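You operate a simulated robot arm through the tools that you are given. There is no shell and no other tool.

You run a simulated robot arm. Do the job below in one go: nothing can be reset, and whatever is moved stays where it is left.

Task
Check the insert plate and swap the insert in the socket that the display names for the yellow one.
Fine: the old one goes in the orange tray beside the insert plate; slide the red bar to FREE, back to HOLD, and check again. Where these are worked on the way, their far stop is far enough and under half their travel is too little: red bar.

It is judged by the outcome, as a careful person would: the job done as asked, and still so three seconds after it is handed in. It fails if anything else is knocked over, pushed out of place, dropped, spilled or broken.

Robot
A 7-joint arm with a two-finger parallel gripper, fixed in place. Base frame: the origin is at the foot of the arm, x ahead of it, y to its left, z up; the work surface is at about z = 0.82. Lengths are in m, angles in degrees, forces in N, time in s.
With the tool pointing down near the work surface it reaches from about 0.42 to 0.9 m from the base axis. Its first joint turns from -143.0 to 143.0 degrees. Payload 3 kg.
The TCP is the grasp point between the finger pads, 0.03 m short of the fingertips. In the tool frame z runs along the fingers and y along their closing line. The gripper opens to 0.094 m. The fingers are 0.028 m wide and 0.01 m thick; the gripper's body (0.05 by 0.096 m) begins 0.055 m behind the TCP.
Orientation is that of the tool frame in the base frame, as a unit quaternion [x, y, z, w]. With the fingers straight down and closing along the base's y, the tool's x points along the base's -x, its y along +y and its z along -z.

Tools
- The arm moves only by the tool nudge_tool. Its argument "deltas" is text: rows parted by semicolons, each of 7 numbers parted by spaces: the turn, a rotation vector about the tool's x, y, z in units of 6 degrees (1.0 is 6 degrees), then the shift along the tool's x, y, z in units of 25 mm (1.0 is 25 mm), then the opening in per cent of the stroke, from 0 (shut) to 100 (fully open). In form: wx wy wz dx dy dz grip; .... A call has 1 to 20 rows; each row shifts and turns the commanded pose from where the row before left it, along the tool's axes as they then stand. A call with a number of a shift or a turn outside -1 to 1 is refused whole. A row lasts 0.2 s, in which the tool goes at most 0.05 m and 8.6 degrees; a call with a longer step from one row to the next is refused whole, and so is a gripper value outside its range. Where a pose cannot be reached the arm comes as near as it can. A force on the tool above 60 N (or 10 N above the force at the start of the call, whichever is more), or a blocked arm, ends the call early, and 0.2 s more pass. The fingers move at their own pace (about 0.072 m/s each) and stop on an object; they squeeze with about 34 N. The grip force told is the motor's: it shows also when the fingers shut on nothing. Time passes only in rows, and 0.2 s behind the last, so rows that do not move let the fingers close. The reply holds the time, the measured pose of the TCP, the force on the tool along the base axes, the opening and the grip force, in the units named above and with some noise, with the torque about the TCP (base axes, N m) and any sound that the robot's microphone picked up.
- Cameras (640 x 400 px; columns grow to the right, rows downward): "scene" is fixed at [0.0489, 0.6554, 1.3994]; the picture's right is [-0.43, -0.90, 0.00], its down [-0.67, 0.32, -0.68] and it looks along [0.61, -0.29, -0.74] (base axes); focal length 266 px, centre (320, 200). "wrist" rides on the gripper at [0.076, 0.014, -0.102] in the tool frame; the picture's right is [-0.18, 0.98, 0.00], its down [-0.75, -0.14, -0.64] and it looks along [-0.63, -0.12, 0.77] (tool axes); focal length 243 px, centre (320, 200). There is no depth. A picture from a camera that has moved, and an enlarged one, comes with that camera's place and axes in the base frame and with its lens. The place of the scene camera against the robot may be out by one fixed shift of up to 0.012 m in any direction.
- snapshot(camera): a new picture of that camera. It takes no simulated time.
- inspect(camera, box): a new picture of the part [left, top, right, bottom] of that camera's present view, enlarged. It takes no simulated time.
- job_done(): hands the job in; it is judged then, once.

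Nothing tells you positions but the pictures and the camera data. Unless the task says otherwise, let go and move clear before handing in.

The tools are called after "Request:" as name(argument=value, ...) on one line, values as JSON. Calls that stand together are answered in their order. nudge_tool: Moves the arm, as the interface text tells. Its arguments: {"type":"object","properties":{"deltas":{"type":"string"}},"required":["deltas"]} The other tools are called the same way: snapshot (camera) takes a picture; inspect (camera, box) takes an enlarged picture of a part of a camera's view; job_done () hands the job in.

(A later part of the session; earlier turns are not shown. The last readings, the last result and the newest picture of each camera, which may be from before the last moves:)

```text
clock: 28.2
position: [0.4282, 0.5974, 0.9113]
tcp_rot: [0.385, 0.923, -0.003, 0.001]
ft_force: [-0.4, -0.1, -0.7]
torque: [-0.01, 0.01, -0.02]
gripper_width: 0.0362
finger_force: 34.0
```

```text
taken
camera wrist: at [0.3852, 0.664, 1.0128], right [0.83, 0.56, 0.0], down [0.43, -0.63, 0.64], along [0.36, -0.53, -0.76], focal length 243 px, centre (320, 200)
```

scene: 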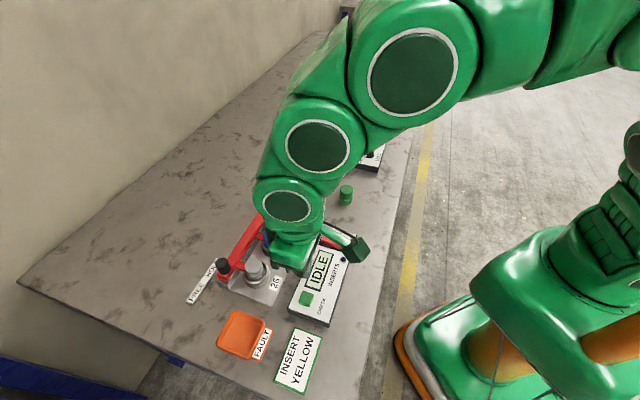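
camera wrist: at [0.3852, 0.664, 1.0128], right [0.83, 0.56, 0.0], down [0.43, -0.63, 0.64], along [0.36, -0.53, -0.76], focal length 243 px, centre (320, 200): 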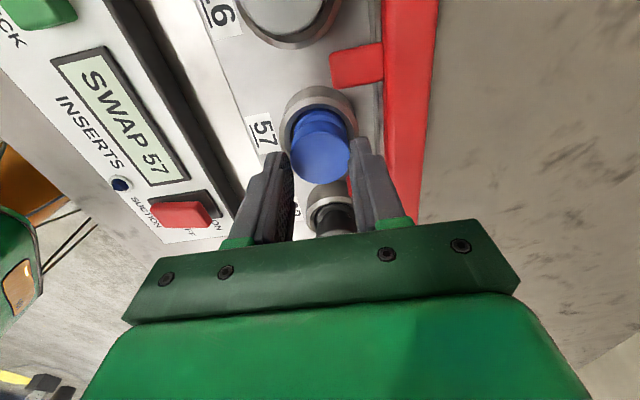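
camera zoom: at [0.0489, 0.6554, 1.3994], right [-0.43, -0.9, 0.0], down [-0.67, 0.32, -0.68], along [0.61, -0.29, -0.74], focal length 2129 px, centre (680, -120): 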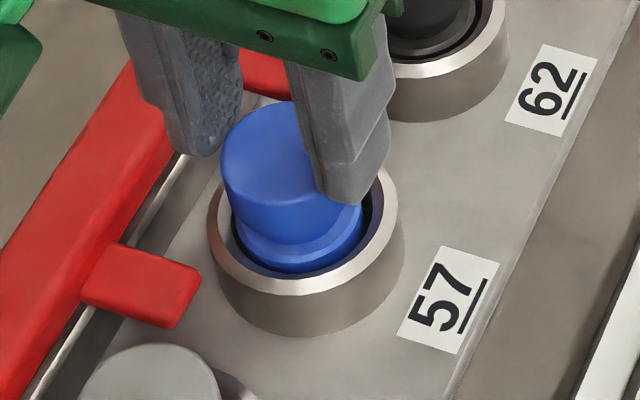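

Request:
inspect(camera="scene", box=[235, 205, 315, 265])

Request:
inspect(camera="wrist", box=[270, 80, 370, 200])

```text
6.67 times, centred on (275, 235) of scene
camera zoom: at [0.0489, 0.6554, 1.3994], right [-0.43, -0.9, 0.0], down [-0.67, 0.32, -0.68], along [0.61, -0.29, -0.74], focal length 1774 px, centre (620, -33)
```

zoom: 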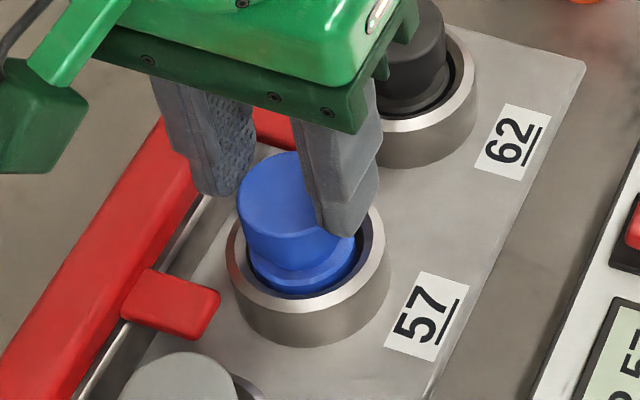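

```text
3.33 times, centred on (320, 140) of wrist
camera zoom: at [0.3852, 0.664, 1.0128], right [0.83, 0.56, 0.0], down [0.43, -0.63, 0.64], along [0.36, -0.53, -0.76], focal length 809 px, centre (320, 400)
```

zoom: 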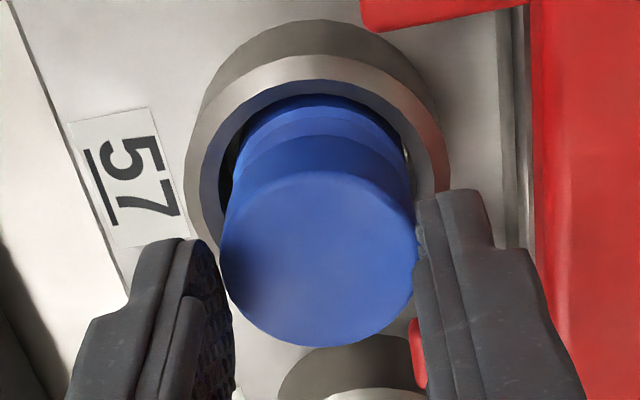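

Blue rose only a few millimetres and the fingers slipped up the cap, so something is still holding it. I'll open, go back down a little deeper, regrip, and pull in very small steps while watching the force.

Request:
nudge_tool(deltas="0 0 0 0 0 0 50; 0 0 0 0 0 0 50; 0 0 0 0 0 0.3 50; 0 0 0 0 0 0.3 50; 0 0 0 0 0 0.14 50; 0 0 0 0 0 0 50")

Request:
inspect(camera="wrist", box=[220, 60, 420, 220])

Request:
inspect(camera="scene", box=[235, 205, 315, 265])

Request:
inspect(camera="wrist", box=[60, 120, 260, 260])

```text
clock: 29.6
position: [0.4278, 0.5983, 0.8921]
tcp_rot: [0.384, 0.923, -0.002, 0.001]
ft_force: [0.2, 0.6, 0.3]
torque: [0.0, -0.02, 0.0]
gripper_width: 0.0468
finger_force: 0.0
```

```text
2.50 times, centred on (320, 140) of wrist
camera zoom: at [0.3858, 0.6638, 0.9942], right [0.83, 0.56, 0.0], down [0.43, -0.63, 0.65], along [0.36, -0.54, -0.76], focal length 606 px, centre (320, 350)
```

zoom: 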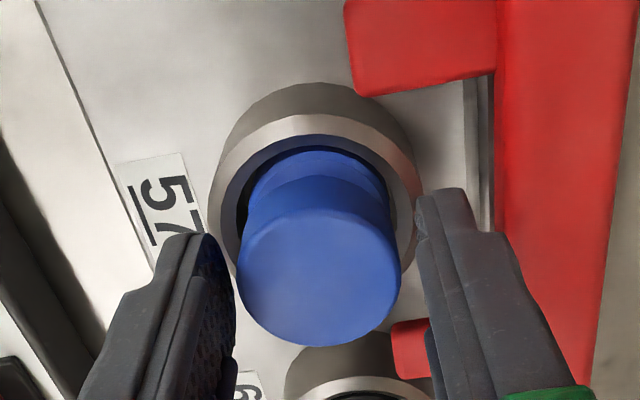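

```text
6.67 times, centred on (275, 235) of scene
camera zoom: at [0.0489, 0.6554, 1.3994], right [-0.43, -0.9, 0.0], down [-0.67, 0.32, -0.68], along [0.61, -0.29, -0.74], focal length 1774 px, centre (620, -33)
```

zoom: 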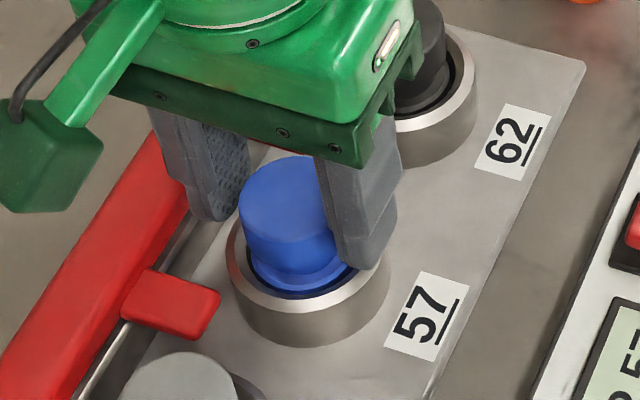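

```text
2.86 times, centred on (160, 190) of wrist
camera zoom: at [0.3858, 0.6638, 0.9942], right [0.83, 0.56, 0.0], down [0.43, -0.63, 0.65], along [0.36, -0.54, -0.76], focal length 693 px, centre (777, 229)
```

zoom: 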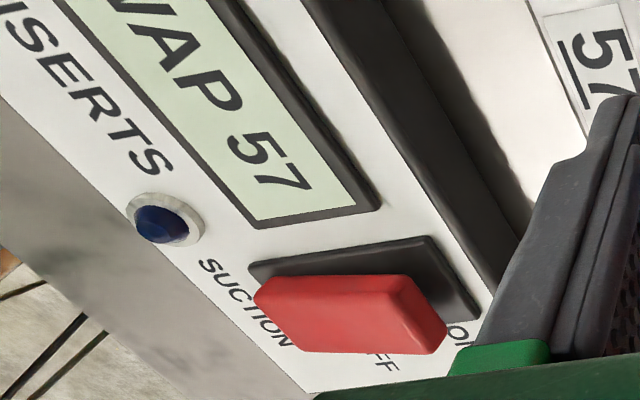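

Blue has settled back into its seat, and the suction switch looks set to OFF with its lamp dark. I'll regrip slightly deeper and pull in 2 mm steps, watching the force.

Request:
nudge_tool(deltas="0 0 0 0 0 0.08 50; 0 0 0 0 0 0 0; 0 0 0 0 0 0 0; 0 0 0 0 0 0 0; 0 0 0 0 0 0 0; 0 0 0 0 0 0 0; 0 0 0 0 0 -0.08 0")

Request:
nudge_tool(deltas="0 0 0 0 0 -0.08 0")

Request:
nudge_tool(deltas="0 0 0 0 0 -0.08 0")

Request:
inspect(camera="wrist", box=[220, 60, 420, 220])

Request:
inspect(camera="scene", box=[235, 205, 315, 265])

```text
clock: 31.2
position: [0.427, 0.5985, 0.8926]
tcp_rot: [0.384, 0.923, -0.003, 0.001]
ft_force: [0.1, -0.4, -0.4]
torque: [0.02, -0.03, 0.0]
gripper_width: 0.0365
finger_force: 33.7
```

```text
clock: 31.6
position: [0.4269, 0.5981, 0.8952]
tcp_rot: [0.384, 0.923, -0.002, 0.001]
ft_force: [0.6, -0.2, -0.9]
torque: [0.03, -0.01, -0.01]
gripper_width: 0.0362
finger_force: 34.1
```

```text
clock: 32.0
position: [0.4284, 0.5988, 0.8972]
tcp_rot: [0.384, 0.923, -0.003, 0.001]
ft_force: [0.1, -0.4, 0.1]
torque: [0.0, 0.02, -0.04]
gripper_width: 0.0364
finger_force: 33.8
```

```text
2.50 times, centred on (320, 140) of wrist
camera zoom: at [0.3853, 0.664, 0.9983], right [0.83, 0.56, 0.0], down [0.43, -0.63, 0.64], along [0.36, -0.53, -0.76], focal length 606 px, centre (320, 350)
```

zoom: 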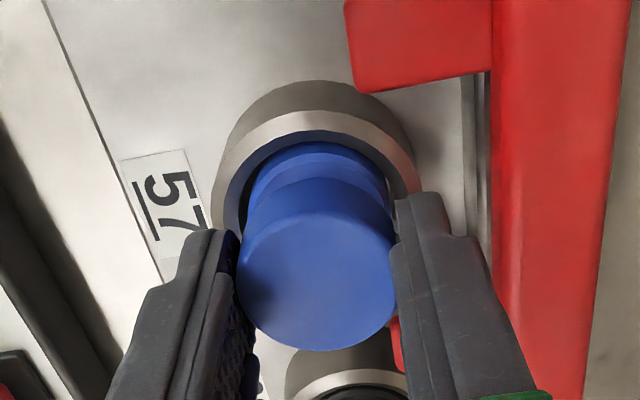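

```text
6.67 times, centred on (275, 235) of scene
camera zoom: at [0.0489, 0.6554, 1.3994], right [-0.43, -0.9, 0.0], down [-0.67, 0.32, -0.68], along [0.61, -0.29, -0.74], focal length 1774 px, centre (620, -33)
```

zoom: 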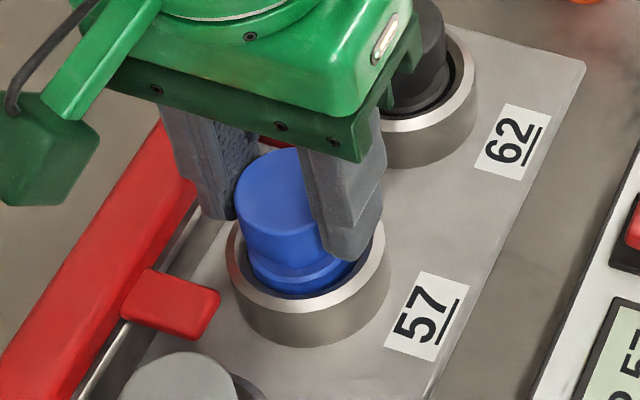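

This time blue is rising with the fingers and with no load. I'll keep lifting slowly and check for slip.

Request:
nudge_tool(deltas="0 0 0 0 0 -0.08 0; 0 0 0 0 0 -0.08 0; 0 0 0 0 0 0 0")

Request:
inspect(camera="wrist", box=[220, 60, 420, 220])

Request:
inspect(camera="scene", box=[235, 205, 315, 265])

```text
clock: 32.8
position: [0.4279, 0.5998, 0.901]
tcp_rot: [0.384, 0.923, -0.002, 0.001]
ft_force: [-0.1, 0.0, -0.3]
torque: [0.01, -0.01, -0.02]
gripper_width: 0.0365
finger_force: 33.9
```

```text
2.50 times, centred on (320, 140) of wrist
camera zoom: at [0.3854, 0.6642, 1.0025], right [0.83, 0.56, 0.0], down [0.43, -0.63, 0.64], along [0.36, -0.53, -0.76], focal length 606 px, centre (320, 350)
```

zoom: 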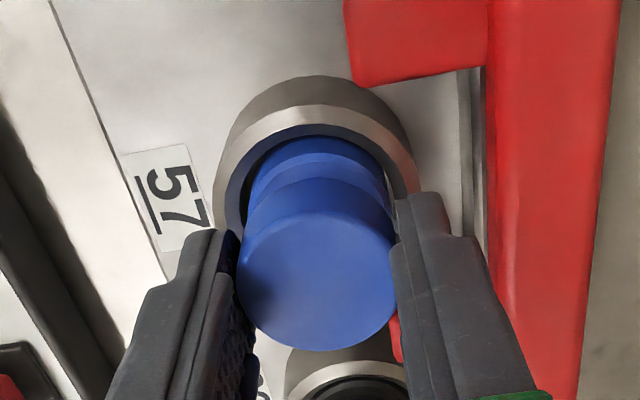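

```text
6.67 times, centred on (275, 235) of scene
camera zoom: at [0.0489, 0.6554, 1.3994], right [-0.43, -0.9, 0.0], down [-0.67, 0.32, -0.68], along [0.61, -0.29, -0.74], focal length 1774 px, centre (620, -33)
```

zoom: 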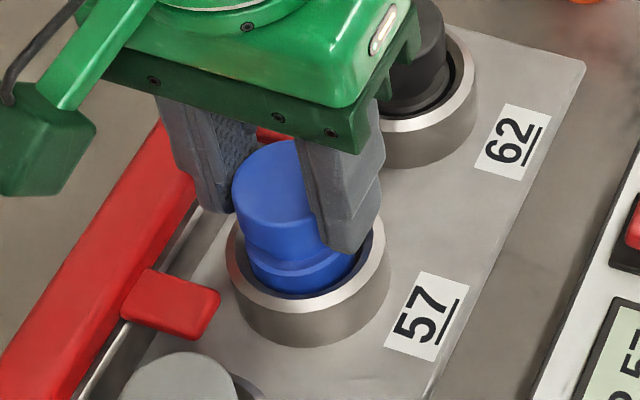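

Blue is coming up with no slip. I'll carry on at the same slow pace.

Request:
nudge_tool(deltas="0 0 0 0 0 -0.08 0; 0 0 0 0 0 -0.08 0; 0 0 0 0 0 -0.08 0; 0 0 0 0 0 0 0")

Request:
inspect(camera="wrist", box=[220, 60, 420, 220])

Request:
inspect(camera="scene", box=[235, 205, 315, 265])

```text
clock: 33.8
position: [0.4285, 0.5986, 0.9066]
tcp_rot: [0.385, 0.923, -0.001, 0.002]
ft_force: [0.6, 0.4, -0.3]
torque: [0.01, 0.02, 0.0]
gripper_width: 0.0366
finger_force: 33.9
```

```text
2.50 times, centred on (320, 140) of wrist
camera zoom: at [0.3857, 0.6638, 1.0083], right [0.83, 0.56, 0.0], down [0.43, -0.63, 0.64], along [0.36, -0.53, -0.76], focal length 606 px, centre (320, 350)
```

zoom: 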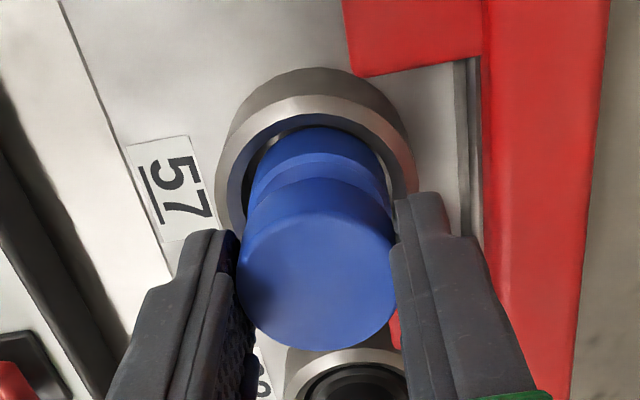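

```text
6.67 times, centred on (275, 235) of scene
camera zoom: at [0.0489, 0.6554, 1.3994], right [-0.43, -0.9, 0.0], down [-0.67, 0.32, -0.68], along [0.61, -0.29, -0.74], focal length 1774 px, centre (620, -33)
```

zoom: 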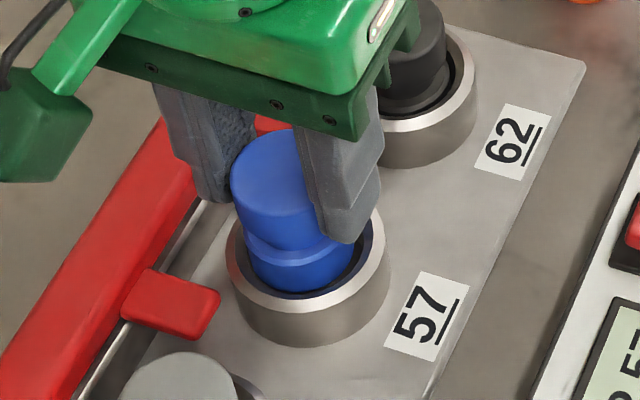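

It's still following cleanly. I'll continue until the flange is well clear of the ring.

Request:
nudge_tool(deltas="0 0 0 0 0 -0.1 0; 0 0 0 0 0 -0.1 0; 0 0 0 0 0 -0.1 0; 0 0 0 0 0 -0.1 0; 0 0 0 0 0 -0.1 0; 0 0 0 0 0 -0.1 0; 0 0 0 0 0 -0.1 0; 0 0 0 0 0 -0.1 0; 0 0 0 0 0 -0.1 0; 0 0 0 0 0 -0.1 0; 0 0 0 0 0 0 0")

Request:
inspect(camera="wrist", box=[220, 60, 420, 220])

Request:
inspect(camera="scene", box=[225, 185, 325, 265])

```text
clock: 36.2
position: [0.429, 0.598, 0.9317]
tcp_rot: [0.384, 0.923, -0.003, 0.002]
ft_force: [0.6, -0.3, -1.4]
torque: [0.01, -0.01, -0.03]
gripper_width: 0.0365
finger_force: 33.5
```

```text
2.50 times, centred on (320, 140) of wrist
camera zoom: at [0.3857, 0.6636, 1.0333], right [0.83, 0.56, 0.0], down [0.43, -0.63, 0.65], along [0.36, -0.53, -0.76], focal length 606 px, centre (320, 350)
```

zoom: 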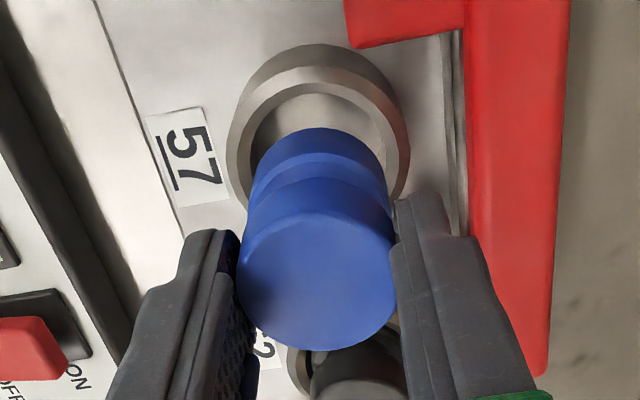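

```text
5.00 times, centred on (275, 225) of scene
camera zoom: at [0.0489, 0.6554, 1.3994], right [-0.43, -0.9, 0.0], down [-0.67, 0.32, -0.68], along [0.61, -0.29, -0.74], focal length 1330 px, centre (545, 75)
```

zoom: 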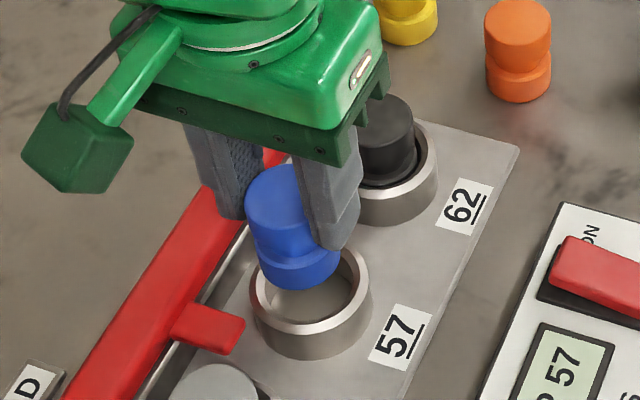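

Blue is fully out of socket 57. I'll raise it to travel height and carry it over to the orange tray, which I take to be at about (0.263, 0.726).

Request:
nudge_tool(deltas="0 0 0 0 0 -0.3 0; 0 0 0 0 0 -0.4 0; 0 0 0 0 0 -0.4 0; 0 0 0 0 0 -0.4 0; 0 0 0 0 0 -0.4 0; 0 0 0 0 0 -0.3 0; 0 0 0 0 0 0 0")

Request:
inspect(camera="wrist", box=[220, 0, 420, 220])

Request:
nudge_tool(deltas="0 0 0 0.3 -0.04 0 0; 0 0 0 0.55 -0.073 0 0; 0 0 0 0.6 -0.08 0 0; 0 0 0 0.6 -0.08 0 0; 0 0 0 0.6 -0.08 0 0; 0 0 0 0.6 -0.08 0 0; 0 0 0 0.6 -0.08 0 0; 0 0 0 0.6 -0.08 0 0; 0 0 0 0.6 -0.08 0 0; 0 0 0 0.6 -0.08 0 0; 0 0 0 0.6 -0.08 0 0; 0 0 0 0.6 -0.08 0 0; 0 0 0 0.6 -0.08 0 0; 0 0 0 0.5 -0.067 0 0; 0 0 0 0.36 -0.04 0 0; 0 0 0 0 0 0 0")

Request:
snapshot(camera="wrist")

Request:
snapshot(camera="scene")

```text
clock: 37.8
position: [0.4266, 0.5991, 0.9863]
tcp_rot: [0.384, 0.923, -0.003, 0.0]
ft_force: [0.4, -0.1, -0.6]
torque: [-0.01, -0.01, 0.0]
gripper_width: 0.0365
finger_force: 34.3
```

```text
1.82 times, centred on (320, 110) of wrist
camera zoom: at [0.3846, 0.6643, 1.0881], right [0.83, 0.56, 0.0], down [0.43, -0.63, 0.64], along [0.36, -0.53, -0.76], focal length 441 px, centre (320, 364)
```

zoom: 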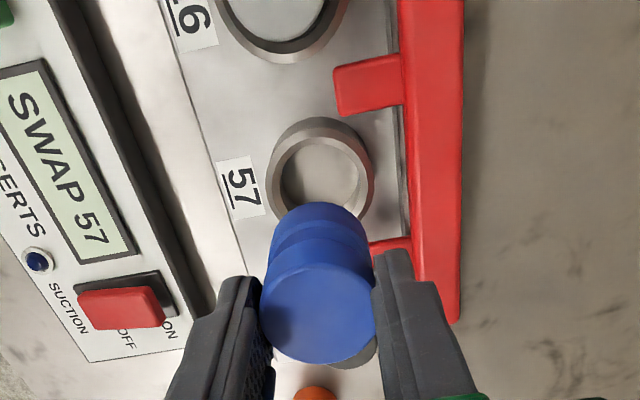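

```text
clock: 41.2
position: [0.2624, 0.7271, 0.9856]
tcp_rot: [0.384, 0.923, -0.002, 0.001]
ft_force: [0.9, 0.3, -1.0]
torque: [0.0, 0.03, -0.01]
gripper_width: 0.0363
finger_force: 33.8
```

```text
taken
camera wrist: at [0.2199, 0.793, 1.0868], right [0.83, 0.56, 0.0], down [0.43, -0.63, 0.64], along [0.36, -0.53, -0.76], focal length 243 px, centre (320, 200)
```

wrist: 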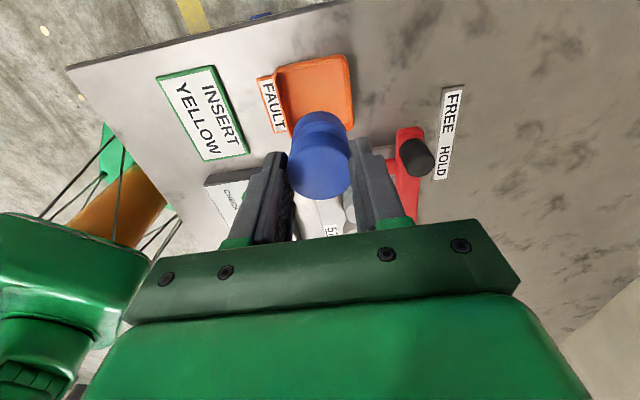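

```text
taken
```

scene: 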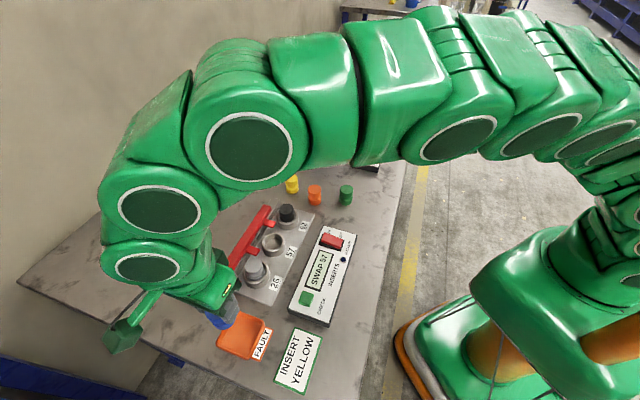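

The tray's centre is within about 4 mm of being under the insert. I'll correct that and lower it over the tray.

Request:
nudge_tool(deltas="0 0 0 0 -0.16 0 0; 0 0 0 0 0 0.6 0; 0 0 0 0 0 0.6 0; 0 0 0 0 0 0.6 0; 0 0 0 0 0 0.6 0; 0 0 0 0 0 0.6 0; 0 0 0 0 0 0.3 0; 0 0 0 0 0 0 0")

Request:
inspect(camera="wrist", box=[220, 40, 420, 220])

Request:
inspect(camera="scene", box=[180, 270, 300, 380])

```text
clock: 43.0
position: [0.2593, 0.7229, 0.9026]
tcp_rot: [0.385, 0.923, -0.002, 0.0]
ft_force: [0.4, -0.4, -0.3]
torque: [0.04, -0.01, 0.0]
gripper_width: 0.0364
finger_force: 34.1
```

```text
2.22 times, centred on (320, 130) of wrist
camera zoom: at [0.217, 0.7884, 1.0056], right [0.83, 0.56, 0.0], down [0.43, -0.63, 0.65], along [0.36, -0.53, -0.76], focal length 539 px, centre (320, 356)
```

zoom: 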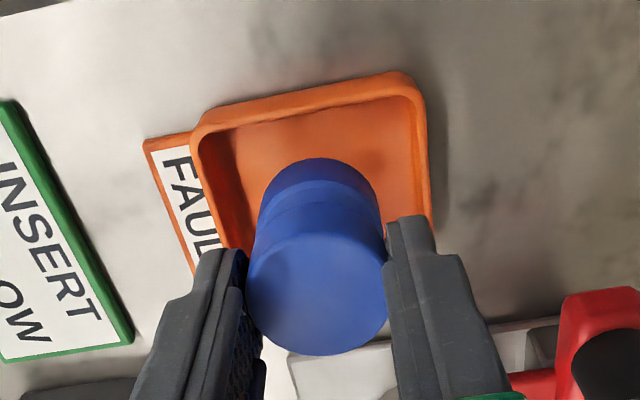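

```text
3.64 times, centred on (240, 325) of scene
camera zoom: at [0.0489, 0.6554, 1.3994], right [-0.43, -0.9, 0.0], down [-0.67, 0.32, -0.68], along [0.61, -0.29, -0.74], focal length 968 px, centre (611, -254)
```

zoom: 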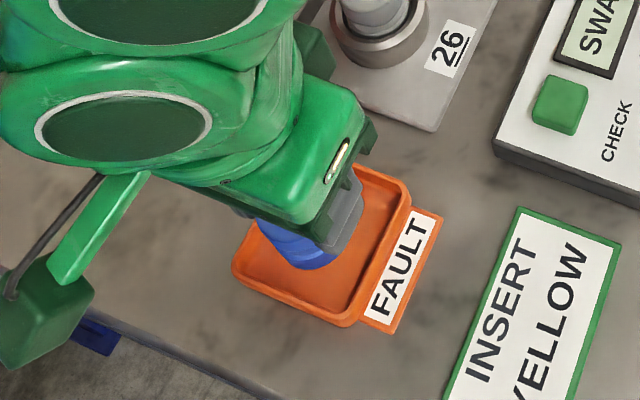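

The insert is centred over the tray within about 3 mm. I'll lower it slowly until it touches the floor.

Request:
nudge_tool(deltas="0 0 0 0 0 0.2 0; 0 0 0 0 0 0.2 0; 0 0 0 0 0 0.1 0; 0 0 0 0 0 0.06 0; 0 0 0 0 0 0.06 0")

Request:
inspect(camera="scene", box=[180, 270, 300, 380])

Request:
inspect(camera="wrist", box=[220, 40, 420, 220])

```text
clock: 44.2
position: [0.2593, 0.7247, 0.8879]
tcp_rot: [0.384, 0.923, -0.001, 0.002]
ft_force: [0.0, -0.6, -0.6]
torque: [0.03, -0.03, 0.02]
gripper_width: 0.0365
finger_force: 34.4
```

```text
3.64 times, centred on (240, 325) of scene
camera zoom: at [0.0489, 0.6554, 1.3994], right [-0.43, -0.9, 0.0], down [-0.67, 0.32, -0.68], along [0.61, -0.29, -0.74], focal length 968 px, centre (611, -254)
```

zoom: 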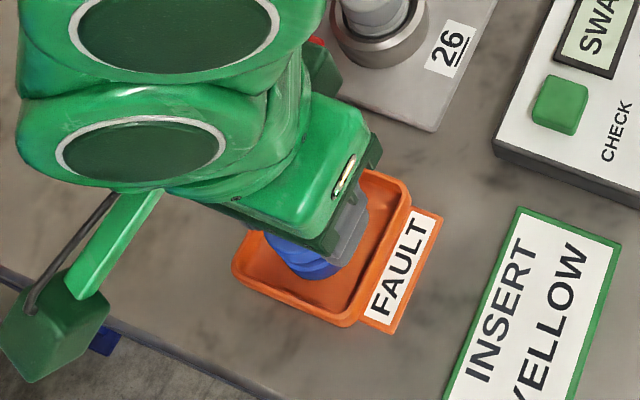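

```text
2.22 times, centred on (320, 130) of wrist
camera zoom: at [0.2163, 0.7891, 0.9895], right [0.83, 0.56, 0.0], down [0.43, -0.63, 0.64], along [0.36, -0.53, -0.76], focal length 539 px, centre (320, 356)
```

zoom: 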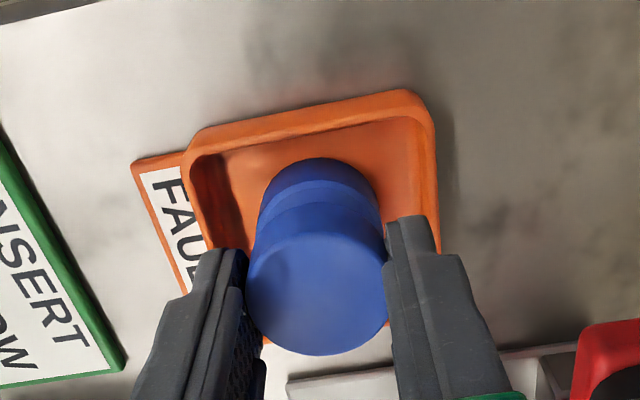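

There's no contact yet, so I'll continue in small steps.

Request:
nudge_tool(deltas="0 0 0 0 0 0.05 0; 0 0 0 0 0 0.05 0; 0 0 0 0 0 0.05 0; 0 0 0 0 0 0 0")

```text
clock: 45.2
position: [0.2599, 0.7243, 0.8832]
tcp_rot: [0.386, 0.923, -0.001, 0.001]
ft_force: [1.2, -0.7, 3.6]
torque: [0.05, -0.04, 0.0]
gripper_width: 0.0369
finger_force: 34.0
```

It's touching the tray floor, with 3.6 N upward. I'll release and rise straight up.

Request:
nudge_tool(deltas="0 0 0 0 0 0 25; 0 0 0 0 0 0 50; 0 0 0 0 0 0 55; 0 0 0 0 0 0 55; 0 0 0 0 0 -0.2 55; 0 0 0 0 0 -0.4 55; 0 0 0 0 0 -0.8 55; 0 0 0 0 0 -0.8 55; 0 0 0 0 0 -0.8 55; 0 0 0 0 0 -0.8 55; 0 0 0 0 0 -0.8 55; 0 0 0 0 0 0 55")

Request:
snapshot(camera="wrist")

Request:
inspect(camera="scene", box=[180, 270, 300, 380])

```text
clock: 47.8
position: [0.2591, 0.7247, 0.999]
tcp_rot: [0.384, 0.923, -0.003, 0.001]
ft_force: [-0.4, -0.6, 0.1]
torque: [-0.02, 0.0, 0.0]
gripper_width: 0.0517
finger_force: 0.0
```

```text
taken
camera wrist: at [0.2161, 0.7903, 1.1016], right [0.83, 0.56, 0.0], down [0.43, -0.63, 0.65], along [0.36, -0.54, -0.76], focal length 243 px, centre (320, 200)
```

wrist: 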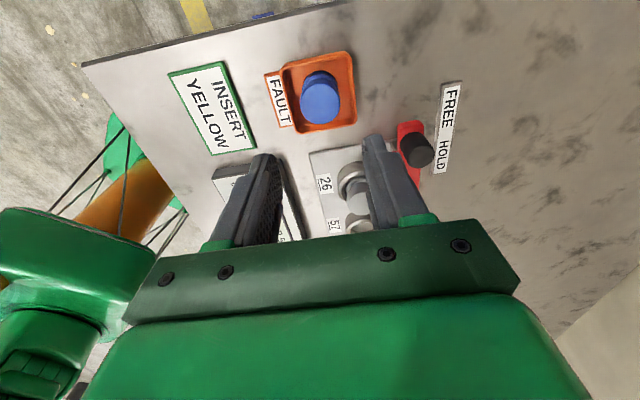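

```text
3.64 times, centred on (240, 325) of scene
camera zoom: at [0.0489, 0.6554, 1.3994], right [-0.43, -0.9, 0.0], down [-0.67, 0.32, -0.68], along [0.61, -0.29, -0.74], focal length 968 px, centre (611, -254)
```

zoom: 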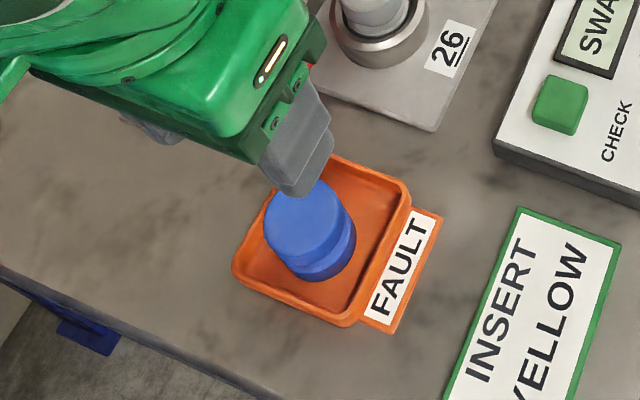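

Blue stands upright in the tray. Next I'll go to the yellow insert, which I take to be near (0.60, 0.485), and look at it.

Request:
nudge_tool(deltas="0 0 0 -0.4 0.075 -0.2 55; 0 0 0 -0.84 0.157 0 55; 0 0 0 -0.84 0.157 0 55; 0 0 0 -0.84 0.157 0 55; 0 0 0 -0.84 0.157 0 55; 0 0 0 -0.84 0.157 0 55; 0 0 0 -0.84 0.157 0 55; 0 0 0 -0.84 0.157 0 55; 0 0 0 -0.84 0.157 0 55; 0 0 0 -0.84 0.157 0 55; 0 0 0 -0.84 0.157 0 55; 0 0 0 -0.84 0.157 0 55; 0 0 0 -0.84 0.157 0 55; 0 0 0 -0.84 0.157 0 55; 0 0 0 -0.84 0.157 0 55; 0 0 0 -0.84 0.157 0 55; 0 0 0 -0.84 0.157 0 55; 0 0 0 -0.84 0.157 0 55; 0 0 0 -0.84 0.157 0 55; 0 0 0 -0.84 0.157 0 55")

Request:
snapshot(camera="wrist")

Request:
snapshot(camera="scene")

```text
clock: 52.0
position: [0.6006, 0.4875, 1.006]
tcp_rot: [0.384, 0.923, -0.001, 0.001]
ft_force: [0.1, 0.3, 0.5]
torque: [0.02, 0.0, -0.02]
gripper_width: 0.0517
finger_force: 0.0
```

```text
taken
camera wrist: at [0.5586, 0.5531, 1.1073], right [0.83, 0.56, 0.0], down [0.43, -0.63, 0.64], along [0.36, -0.53, -0.76], focal length 243 px, centre (320, 200)
```

wrist: 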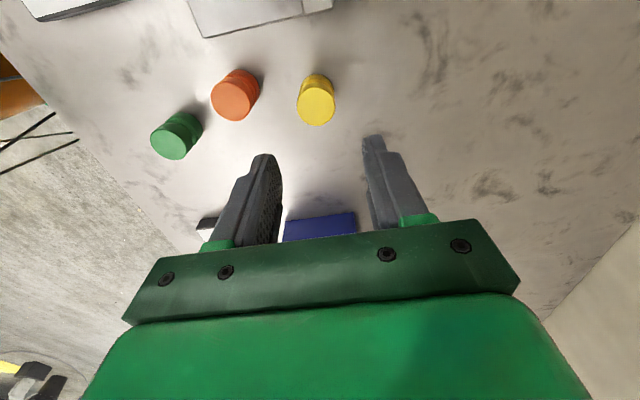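

```text
taken
```

scene: 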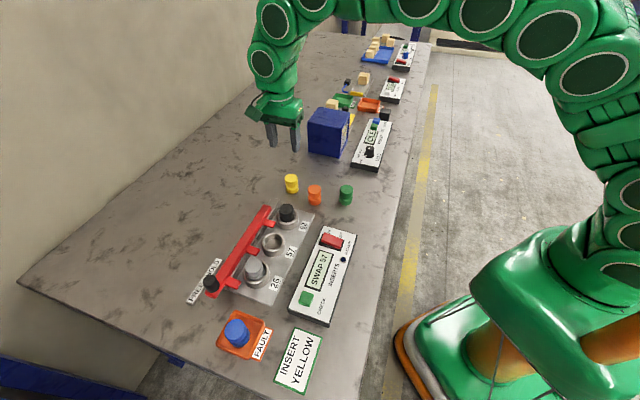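

Yellow is within 4 mm of being under the tool. I'll correct that and come lower.

Request:
nudge_tool(deltas="0 0 0 -0.07 -0.13 0.6 55; 0 0 0 0 0 0.6 55; 0 0 0 0 0 0.6 55; 0 0 0 0 0 0.6 55; 0 0 0 0 0 0.6 55; 0 0 0 0 0 0 55")

Request:
inspect(camera="wrist", box=[220, 40, 420, 220])

Request:
inspect(camera="scene", box=[240, 120, 370, 220])

```text
clock: 53.4
position: [0.5995, 0.4836, 0.9286]
tcp_rot: [0.384, 0.923, -0.002, 0.001]
ft_force: [-0.7, 0.1, 0.2]
torque: [-0.03, -0.04, -0.01]
gripper_width: 0.0518
finger_force: 0.0
```

```text
2.22 times, centred on (320, 130) of wrist
camera zoom: at [0.557, 0.5484, 1.0316], right [0.83, 0.56, 0.0], down [0.43, -0.63, 0.65], along [0.36, -0.53, -0.76], focal length 539 px, centre (320, 356)
```

zoom: 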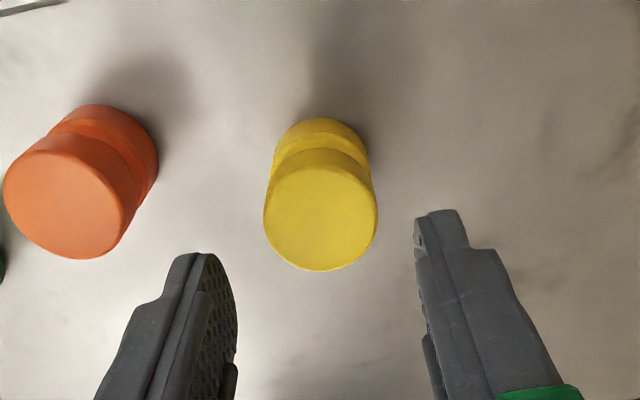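

```text
4.00 times, centred on (305, 170) of scene
camera zoom: at [0.0489, 0.6554, 1.3994], right [-0.43, -0.9, 0.0], down [-0.67, 0.32, -0.68], along [0.61, -0.29, -0.74], focal length 1064 px, centre (380, 320)
```

zoom: 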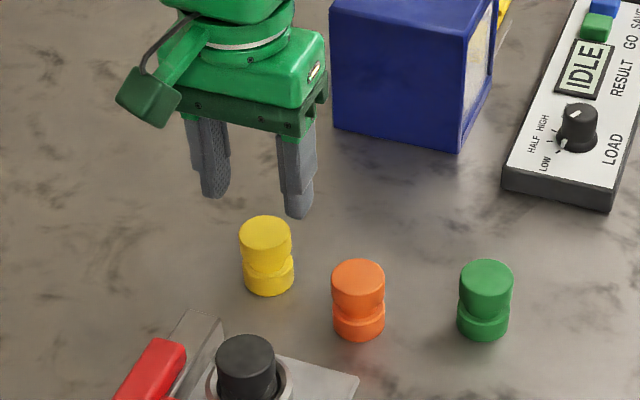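

Yellow is well centred. I'll go lower so the tips come alongside the cap and check once more.

Request:
nudge_tool(deltas="0 0 0 -0.06 -0.02 0.5 55; 0 0 0 0 0 0.5 55; 0 0 0 0 0 0.4 55; 0 0 0 0 0 0 55")

Request:
inspect(camera="wrist", box=[220, 40, 420, 220])

Request:
inspect(camera="scene", box=[250, 130, 340, 210])

```text
clock: 54.4
position: [0.6011, 0.4818, 0.8959]
tcp_rot: [0.384, 0.923, -0.001, 0.002]
ft_force: [-0.2, -0.5, 0.4]
torque: [0.0, 0.01, -0.01]
gripper_width: 0.0518
finger_force: 0.0
```

```text
2.22 times, centred on (320, 130) of wrist
camera zoom: at [0.5581, 0.5475, 0.9975], right [0.83, 0.56, 0.0], down [0.43, -0.63, 0.64], along [0.36, -0.53, -0.76], focal length 539 px, centre (320, 356)
```

zoom: 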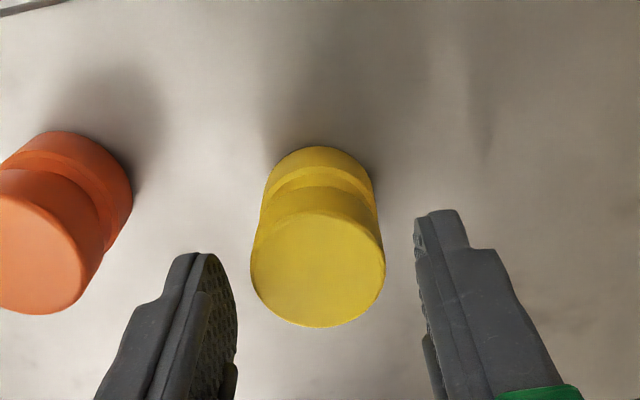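

```text
5.00 times, centred on (295, 170) of scene
camera zoom: at [0.0489, 0.6554, 1.3994], right [-0.43, -0.9, 0.0], down [-0.67, 0.32, -0.68], along [0.61, -0.29, -0.74], focal length 1330 px, centre (445, 350)
```

zoom: 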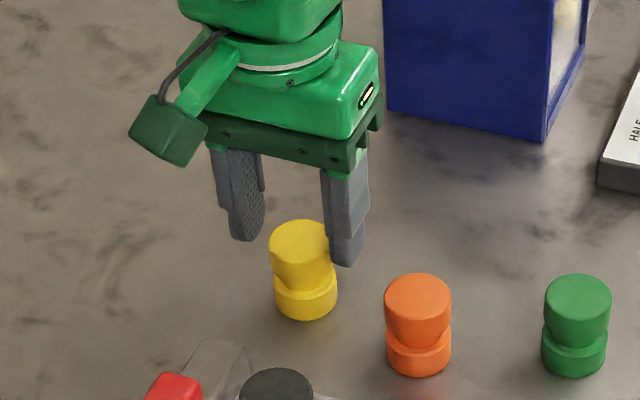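

Yellow is centred within about 1 mm, with its top near 0.867. I'll go down 14 mm to hold it at the same height as blue, then close.

Request:
nudge_tool(deltas="0 0 0 -0.04 -0.03 0.3 55; 0 0 0 0 0 0.26 55; 0 0 0 0 0 0 55; 0 0 0 0 0 0 0; 0 0 0 0 0 0 0; 0 0 0 0 0 0 0; 0 0 0 0 0 0 0; 0 0 0 0 0 0 0")

Request:
inspect(camera="wrist", box=[220, 60, 420, 220])

Request:
inspect(camera="scene", box=[250, 130, 340, 210])

```text
clock: 56.2
position: [0.6013, 0.4803, 0.8818]
tcp_rot: [0.384, 0.923, -0.002, 0.001]
ft_force: [0.1, 0.3, 0.0]
torque: [-0.04, 0.04, -0.01]
gripper_width: 0.0367
finger_force: 34.5
```

```text
2.50 times, centred on (320, 140) of wrist
camera zoom: at [0.5584, 0.5461, 0.9836], right [0.83, 0.56, 0.0], down [0.43, -0.63, 0.65], along [0.36, -0.53, -0.76], focal length 606 px, centre (320, 350)
```

zoom: 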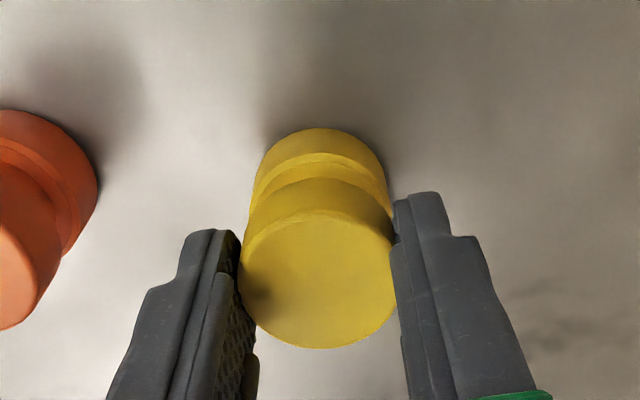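

```text
5.00 times, centred on (295, 170) of scene
camera zoom: at [0.0489, 0.6554, 1.3994], right [-0.43, -0.9, 0.0], down [-0.67, 0.32, -0.68], along [0.61, -0.29, -0.74], focal length 1330 px, centre (445, 350)
```

zoom: 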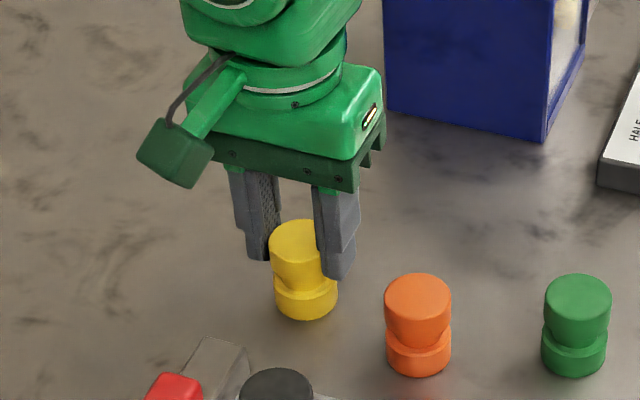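

Yellow is gripped in the same way as blue was. I'll lift it slowly and check for slip.

Request:
nudge_tool(deltas="0 0 0 0 0 -0.06 0; 0 0 0 0 0 -0.08 0; 0 0 0 0 0 -0.08 0; 0 0 0 0 0 -0.08 0; 0 0 0 0 0 -0.1 0; 0 0 0 0 0 -0.1 0; 0 0 0 0 0 -0.1 0; 0 0 0 0 0 -0.1 0; 0 0 0 0 0 0 0")

Request:
inspect(camera="wrist", box=[220, 60, 420, 220])

Request:
inspect(camera="scene", box=[250, 130, 340, 210])

```text
clock: 58.2
position: [0.6015, 0.4806, 0.8979]
tcp_rot: [0.384, 0.923, -0.002, 0.0]
ft_force: [0.3, -0.4, -0.2]
torque: [-0.01, 0.02, 0.01]
gripper_width: 0.0365
finger_force: 34.2
```

```text
2.50 times, centred on (320, 140) of wrist
camera zoom: at [0.5586, 0.5465, 1.0004], right [0.83, 0.56, 0.0], down [0.43, -0.63, 0.65], along [0.36, -0.53, -0.76], focal length 606 px, centre (320, 350)
```

zoom: 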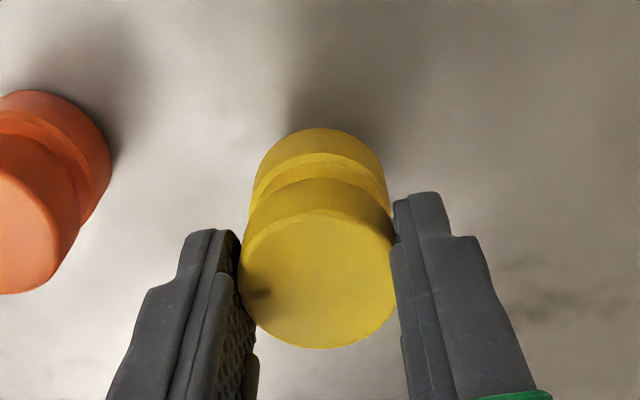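

```text
5.00 times, centred on (295, 170) of scene
camera zoom: at [0.0489, 0.6554, 1.3994], right [-0.43, -0.9, 0.0], down [-0.67, 0.32, -0.68], along [0.61, -0.29, -0.74], focal length 1330 px, centre (445, 350)
```

zoom: 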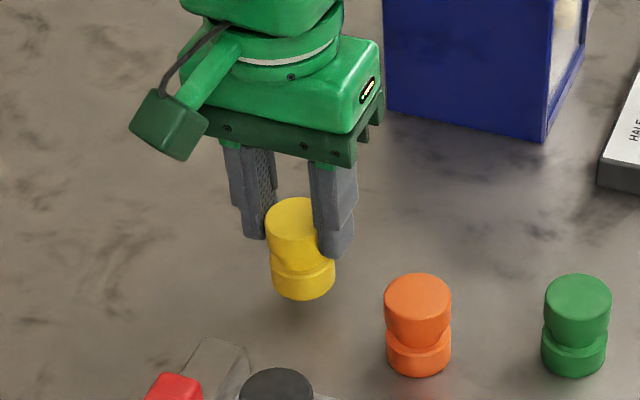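

Yellow is lifted with no slip. I'll raise it to travel height and carry it above socket 57.

Request:
nudge_tool(deltas="0 0 0 0 0 -0.3 0; 0 0 0 0 0 -0.4 0; 0 0 0 0 0 -0.5 0; 0 0 0 0 0 -0.5 0; 0 0 0 0 0 -0.5 0; 0 0 0 0 0 -0.5 0; 0 0 0 0 0 -0.5 0; 0 0 0 0 0 -0.4 0; 0 0 0 0 0 0 0")

Request:
nudge_tool(deltas="0 0 0 0.3 -0.058 0 0; 0 0 0 0.5 -0.097 0 0; 0 0 0 0.6 -0.117 0 0; 0 0 0 0.6 -0.117 0 0; 0 0 0 0.6 -0.117 0 0; 0 0 0 0.6 -0.117 0 0; 0 0 0 0.6 -0.117 0 0; 0 0 0 0.6 -0.117 0 0; 0 0 0 0.6 -0.117 0 0; 0 0 0 0.6 -0.117 0 0; 0 0 0 0.6 -0.117 0 0; 0 0 0 0.6 -0.117 0 0; 0 0 0 0.6 -0.117 0 0; 0 0 0 0.5 -0.1 0 0; 0 0 0 0.34 -0.06 0 0; 0 0 0 0 0 0 0")

Request:
snapshot(camera="wrist")

Request:
inspect(camera="wrist", box=[240, 20, 400, 140])

Request:
snapshot(camera="scene")

```text
clock: 60.2
position: [0.6024, 0.4801, 0.9889]
tcp_rot: [0.384, 0.923, -0.002, 0.001]
ft_force: [-0.4, 0.0, -1.2]
torque: [0.0, 0.01, 0.01]
gripper_width: 0.0365
finger_force: 33.6
```

```text
clock: 63.6
position: [0.4287, 0.5994, 0.9883]
tcp_rot: [0.385, 0.923, -0.002, 0.001]
ft_force: [0.6, 0.4, -1.2]
torque: [-0.05, 0.01, 0.0]
gripper_width: 0.0366
finger_force: 34.4
```

```text
taken
camera wrist: at [0.3856, 0.6641, 1.0904], right [0.83, 0.56, 0.0], down [0.43, -0.63, 0.64], along [0.36, -0.53, -0.76], focal length 243 px, centre (320, 200)
```

wrist: 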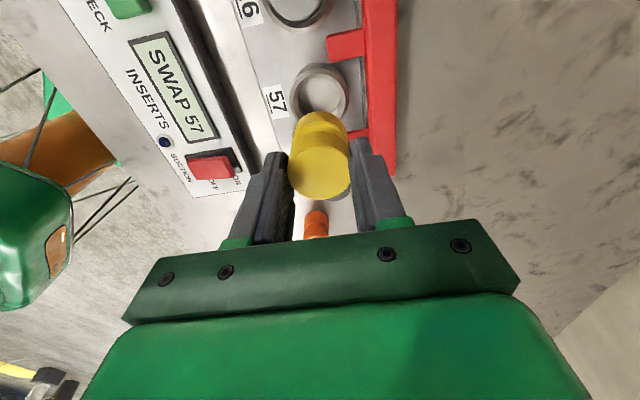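

```text
3.33 times, centred on (320, 80) of wrist
camera zoom: at [0.3856, 0.6641, 1.0904], right [0.83, 0.56, 0.0], down [0.43, -0.63, 0.64], along [0.36, -0.53, -0.76], focal length 809 px, centre (320, 600)
```

zoom: 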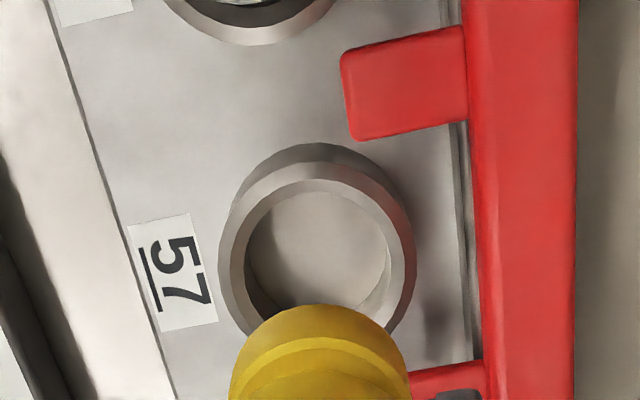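

```text
taken
```

scene: 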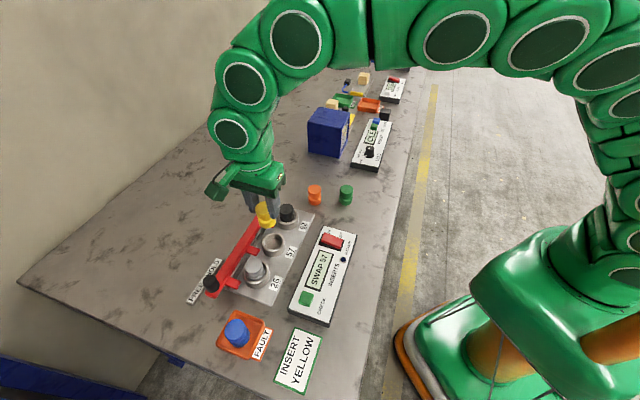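

Yellow is above socket 57 at the same TCP position where blue was gripped in its seat. I'll go down partway and check the alignment.

Request:
nudge_tool(deltas="0 0 0 0 0 0.5 0; 0 0 0 0 0 0.5 0; 0 0 0 0 0 0.5 0; 0 0 0 0 0 0.4 0; 0 0 0 0 0 0.2 0; 0 0 0 0 0 0 0")

Request:
inspect(camera="wrist", box=[220, 30, 420, 190])

Request:
inspect(camera="scene", box=[225, 185, 325, 265])

```text
clock: 65.0
position: [0.4275, 0.5982, 0.9358]
tcp_rot: [0.384, 0.923, -0.002, 0.002]
ft_force: [0.4, 0.3, -0.8]
torque: [-0.01, 0.01, 0.0]
gripper_width: 0.0364
finger_force: 33.5
```

```text
2.50 times, centred on (320, 110) of wrist
camera zoom: at [0.3847, 0.6637, 1.0379], right [0.83, 0.56, 0.0], down [0.43, -0.63, 0.65], along [0.36, -0.53, -0.76], focal length 606 px, centre (320, 425)
```

zoom: 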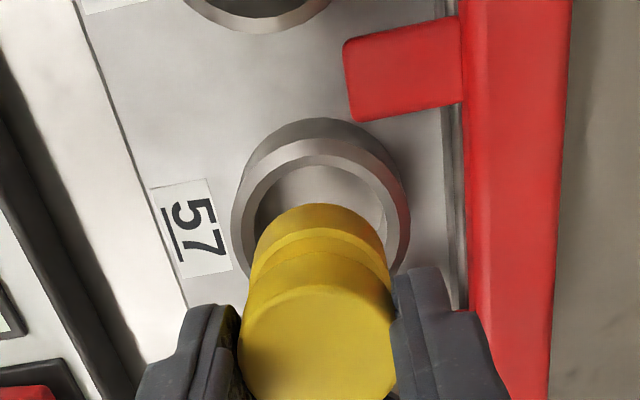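

```text
5.00 times, centred on (275, 225) of scene
camera zoom: at [0.0489, 0.6554, 1.3994], right [-0.43, -0.9, 0.0], down [-0.67, 0.32, -0.68], along [0.61, -0.29, -0.74], focal length 1330 px, centre (545, 75)
```

zoom: 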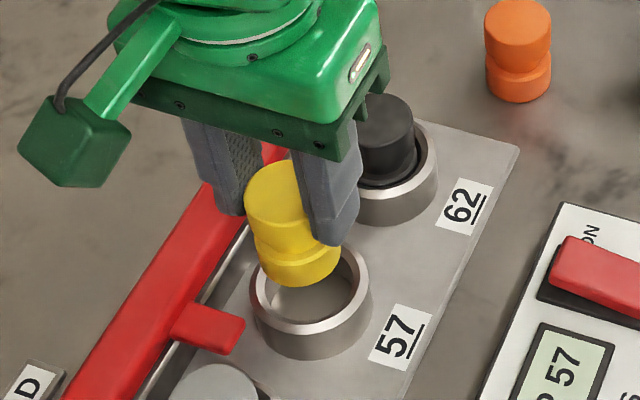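

The alignment matches the view of blue at the same height. I'll lower towards the rim in small steps.

Request:
nudge_tool(deltas="0 0 0 0 0 0.15 0; 0 0 0 0 0 0.15 0; 0 0 0 0 0 0.15 0; 0 0 0 0 0 0.15 0; 0 0 0 0 0 0.15 0; 0 0 0 0 0 0.15 0; 0 0 0 0 0 0.15 0; 0 0 0 0 0 0 0")

Request:
inspect(camera="wrist", box=[220, 60, 420, 220])

Request:
inspect(camera="scene", box=[235, 205, 315, 265])

```text
clock: 66.8
position: [0.4272, 0.5979, 0.9087]
tcp_rot: [0.384, 0.923, -0.002, 0.001]
ft_force: [-0.1, 0.1, -1.4]
torque: [-0.02, 0.02, 0.04]
gripper_width: 0.0364
finger_force: 33.8
```

```text
2.50 times, centred on (320, 140) of wrist
camera zoom: at [0.3848, 0.6642, 1.0109], right [0.83, 0.56, 0.0], down [0.43, -0.63, 0.65], along [0.36, -0.53, -0.76], focal length 606 px, centre (320, 350)
```

zoom: 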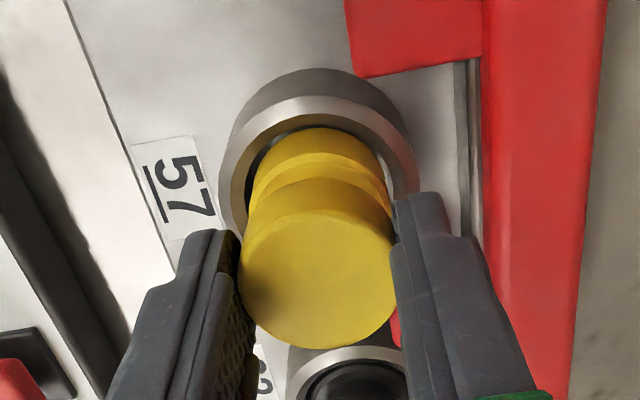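

```text
6.67 times, centred on (275, 235) of scene
camera zoom: at [0.0489, 0.6554, 1.3994], right [-0.43, -0.9, 0.0], down [-0.67, 0.32, -0.68], along [0.61, -0.29, -0.74], focal length 1774 px, centre (620, -33)
```

zoom: 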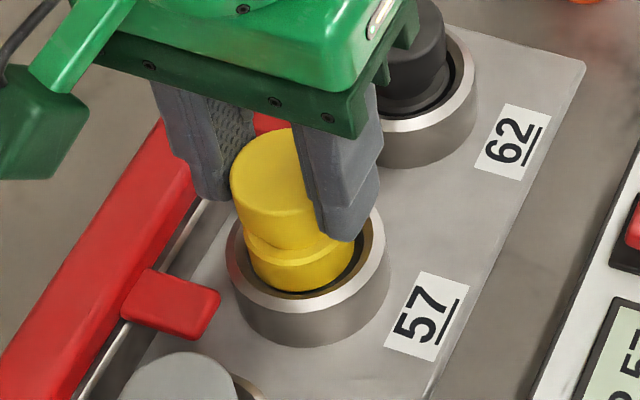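

It matches the blue view at the same height with no contact force, so the flange is entering the ring. I'll keep lowering gently.

Request:
nudge_tool(deltas="0 0 0 0 0 0.06 0; 0 0 0 0 0 0.06 0; 0 0 0 0 0 0.06 0; 0 0 0 0 0 0.06 0; 0 0 0 0 0 0.06 0; 0 0 0 0 0 0.06 0; 0 0 0 0 0 0.06 0; 0 0 0 0 0 0.06 0; 0 0 0 0 0 0.06 0; 0 0 0 0 0 0 0")

Request:
inspect(camera="wrist", box=[220, 60, 420, 220])

Request:
inspect(camera="scene", box=[235, 205, 315, 265])

```text
clock: 69.0
position: [0.4272, 0.6, 0.8956]
tcp_rot: [0.384, 0.923, -0.002, 0.0]
ft_force: [-0.4, -0.6, -0.1]
torque: [0.02, 0.0, -0.03]
gripper_width: 0.0367
finger_force: 34.4
```

```text
2.50 times, centred on (320, 140) of wrist
camera zoom: at [0.3848, 0.6646, 0.9978], right [0.83, 0.56, 0.0], down [0.43, -0.63, 0.65], along [0.36, -0.53, -0.76], focal length 606 px, centre (320, 350)
```

zoom: 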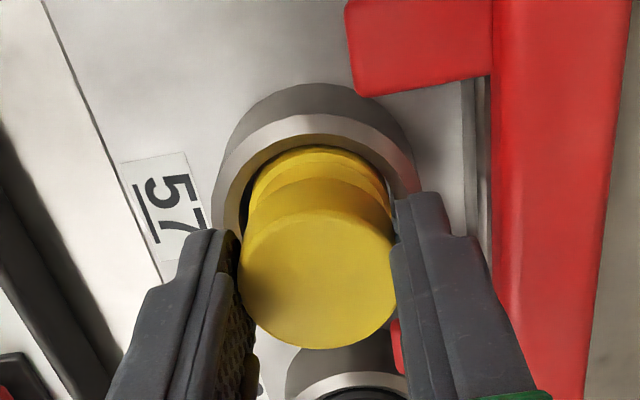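

```text
6.67 times, centred on (275, 235) of scene
camera zoom: at [0.0489, 0.6554, 1.3994], right [-0.43, -0.9, 0.0], down [-0.67, 0.32, -0.68], along [0.61, -0.29, -0.74], focal length 1774 px, centre (620, -33)
```

zoom: 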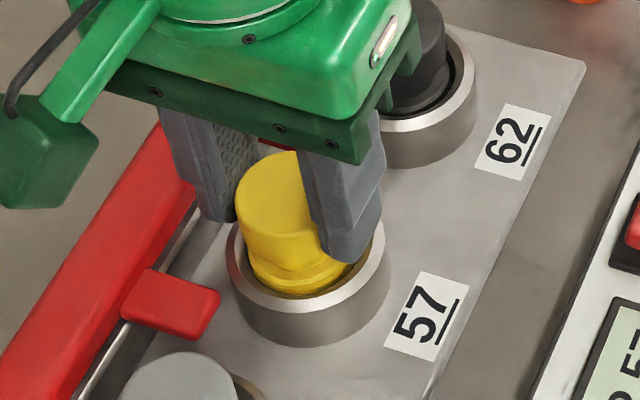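

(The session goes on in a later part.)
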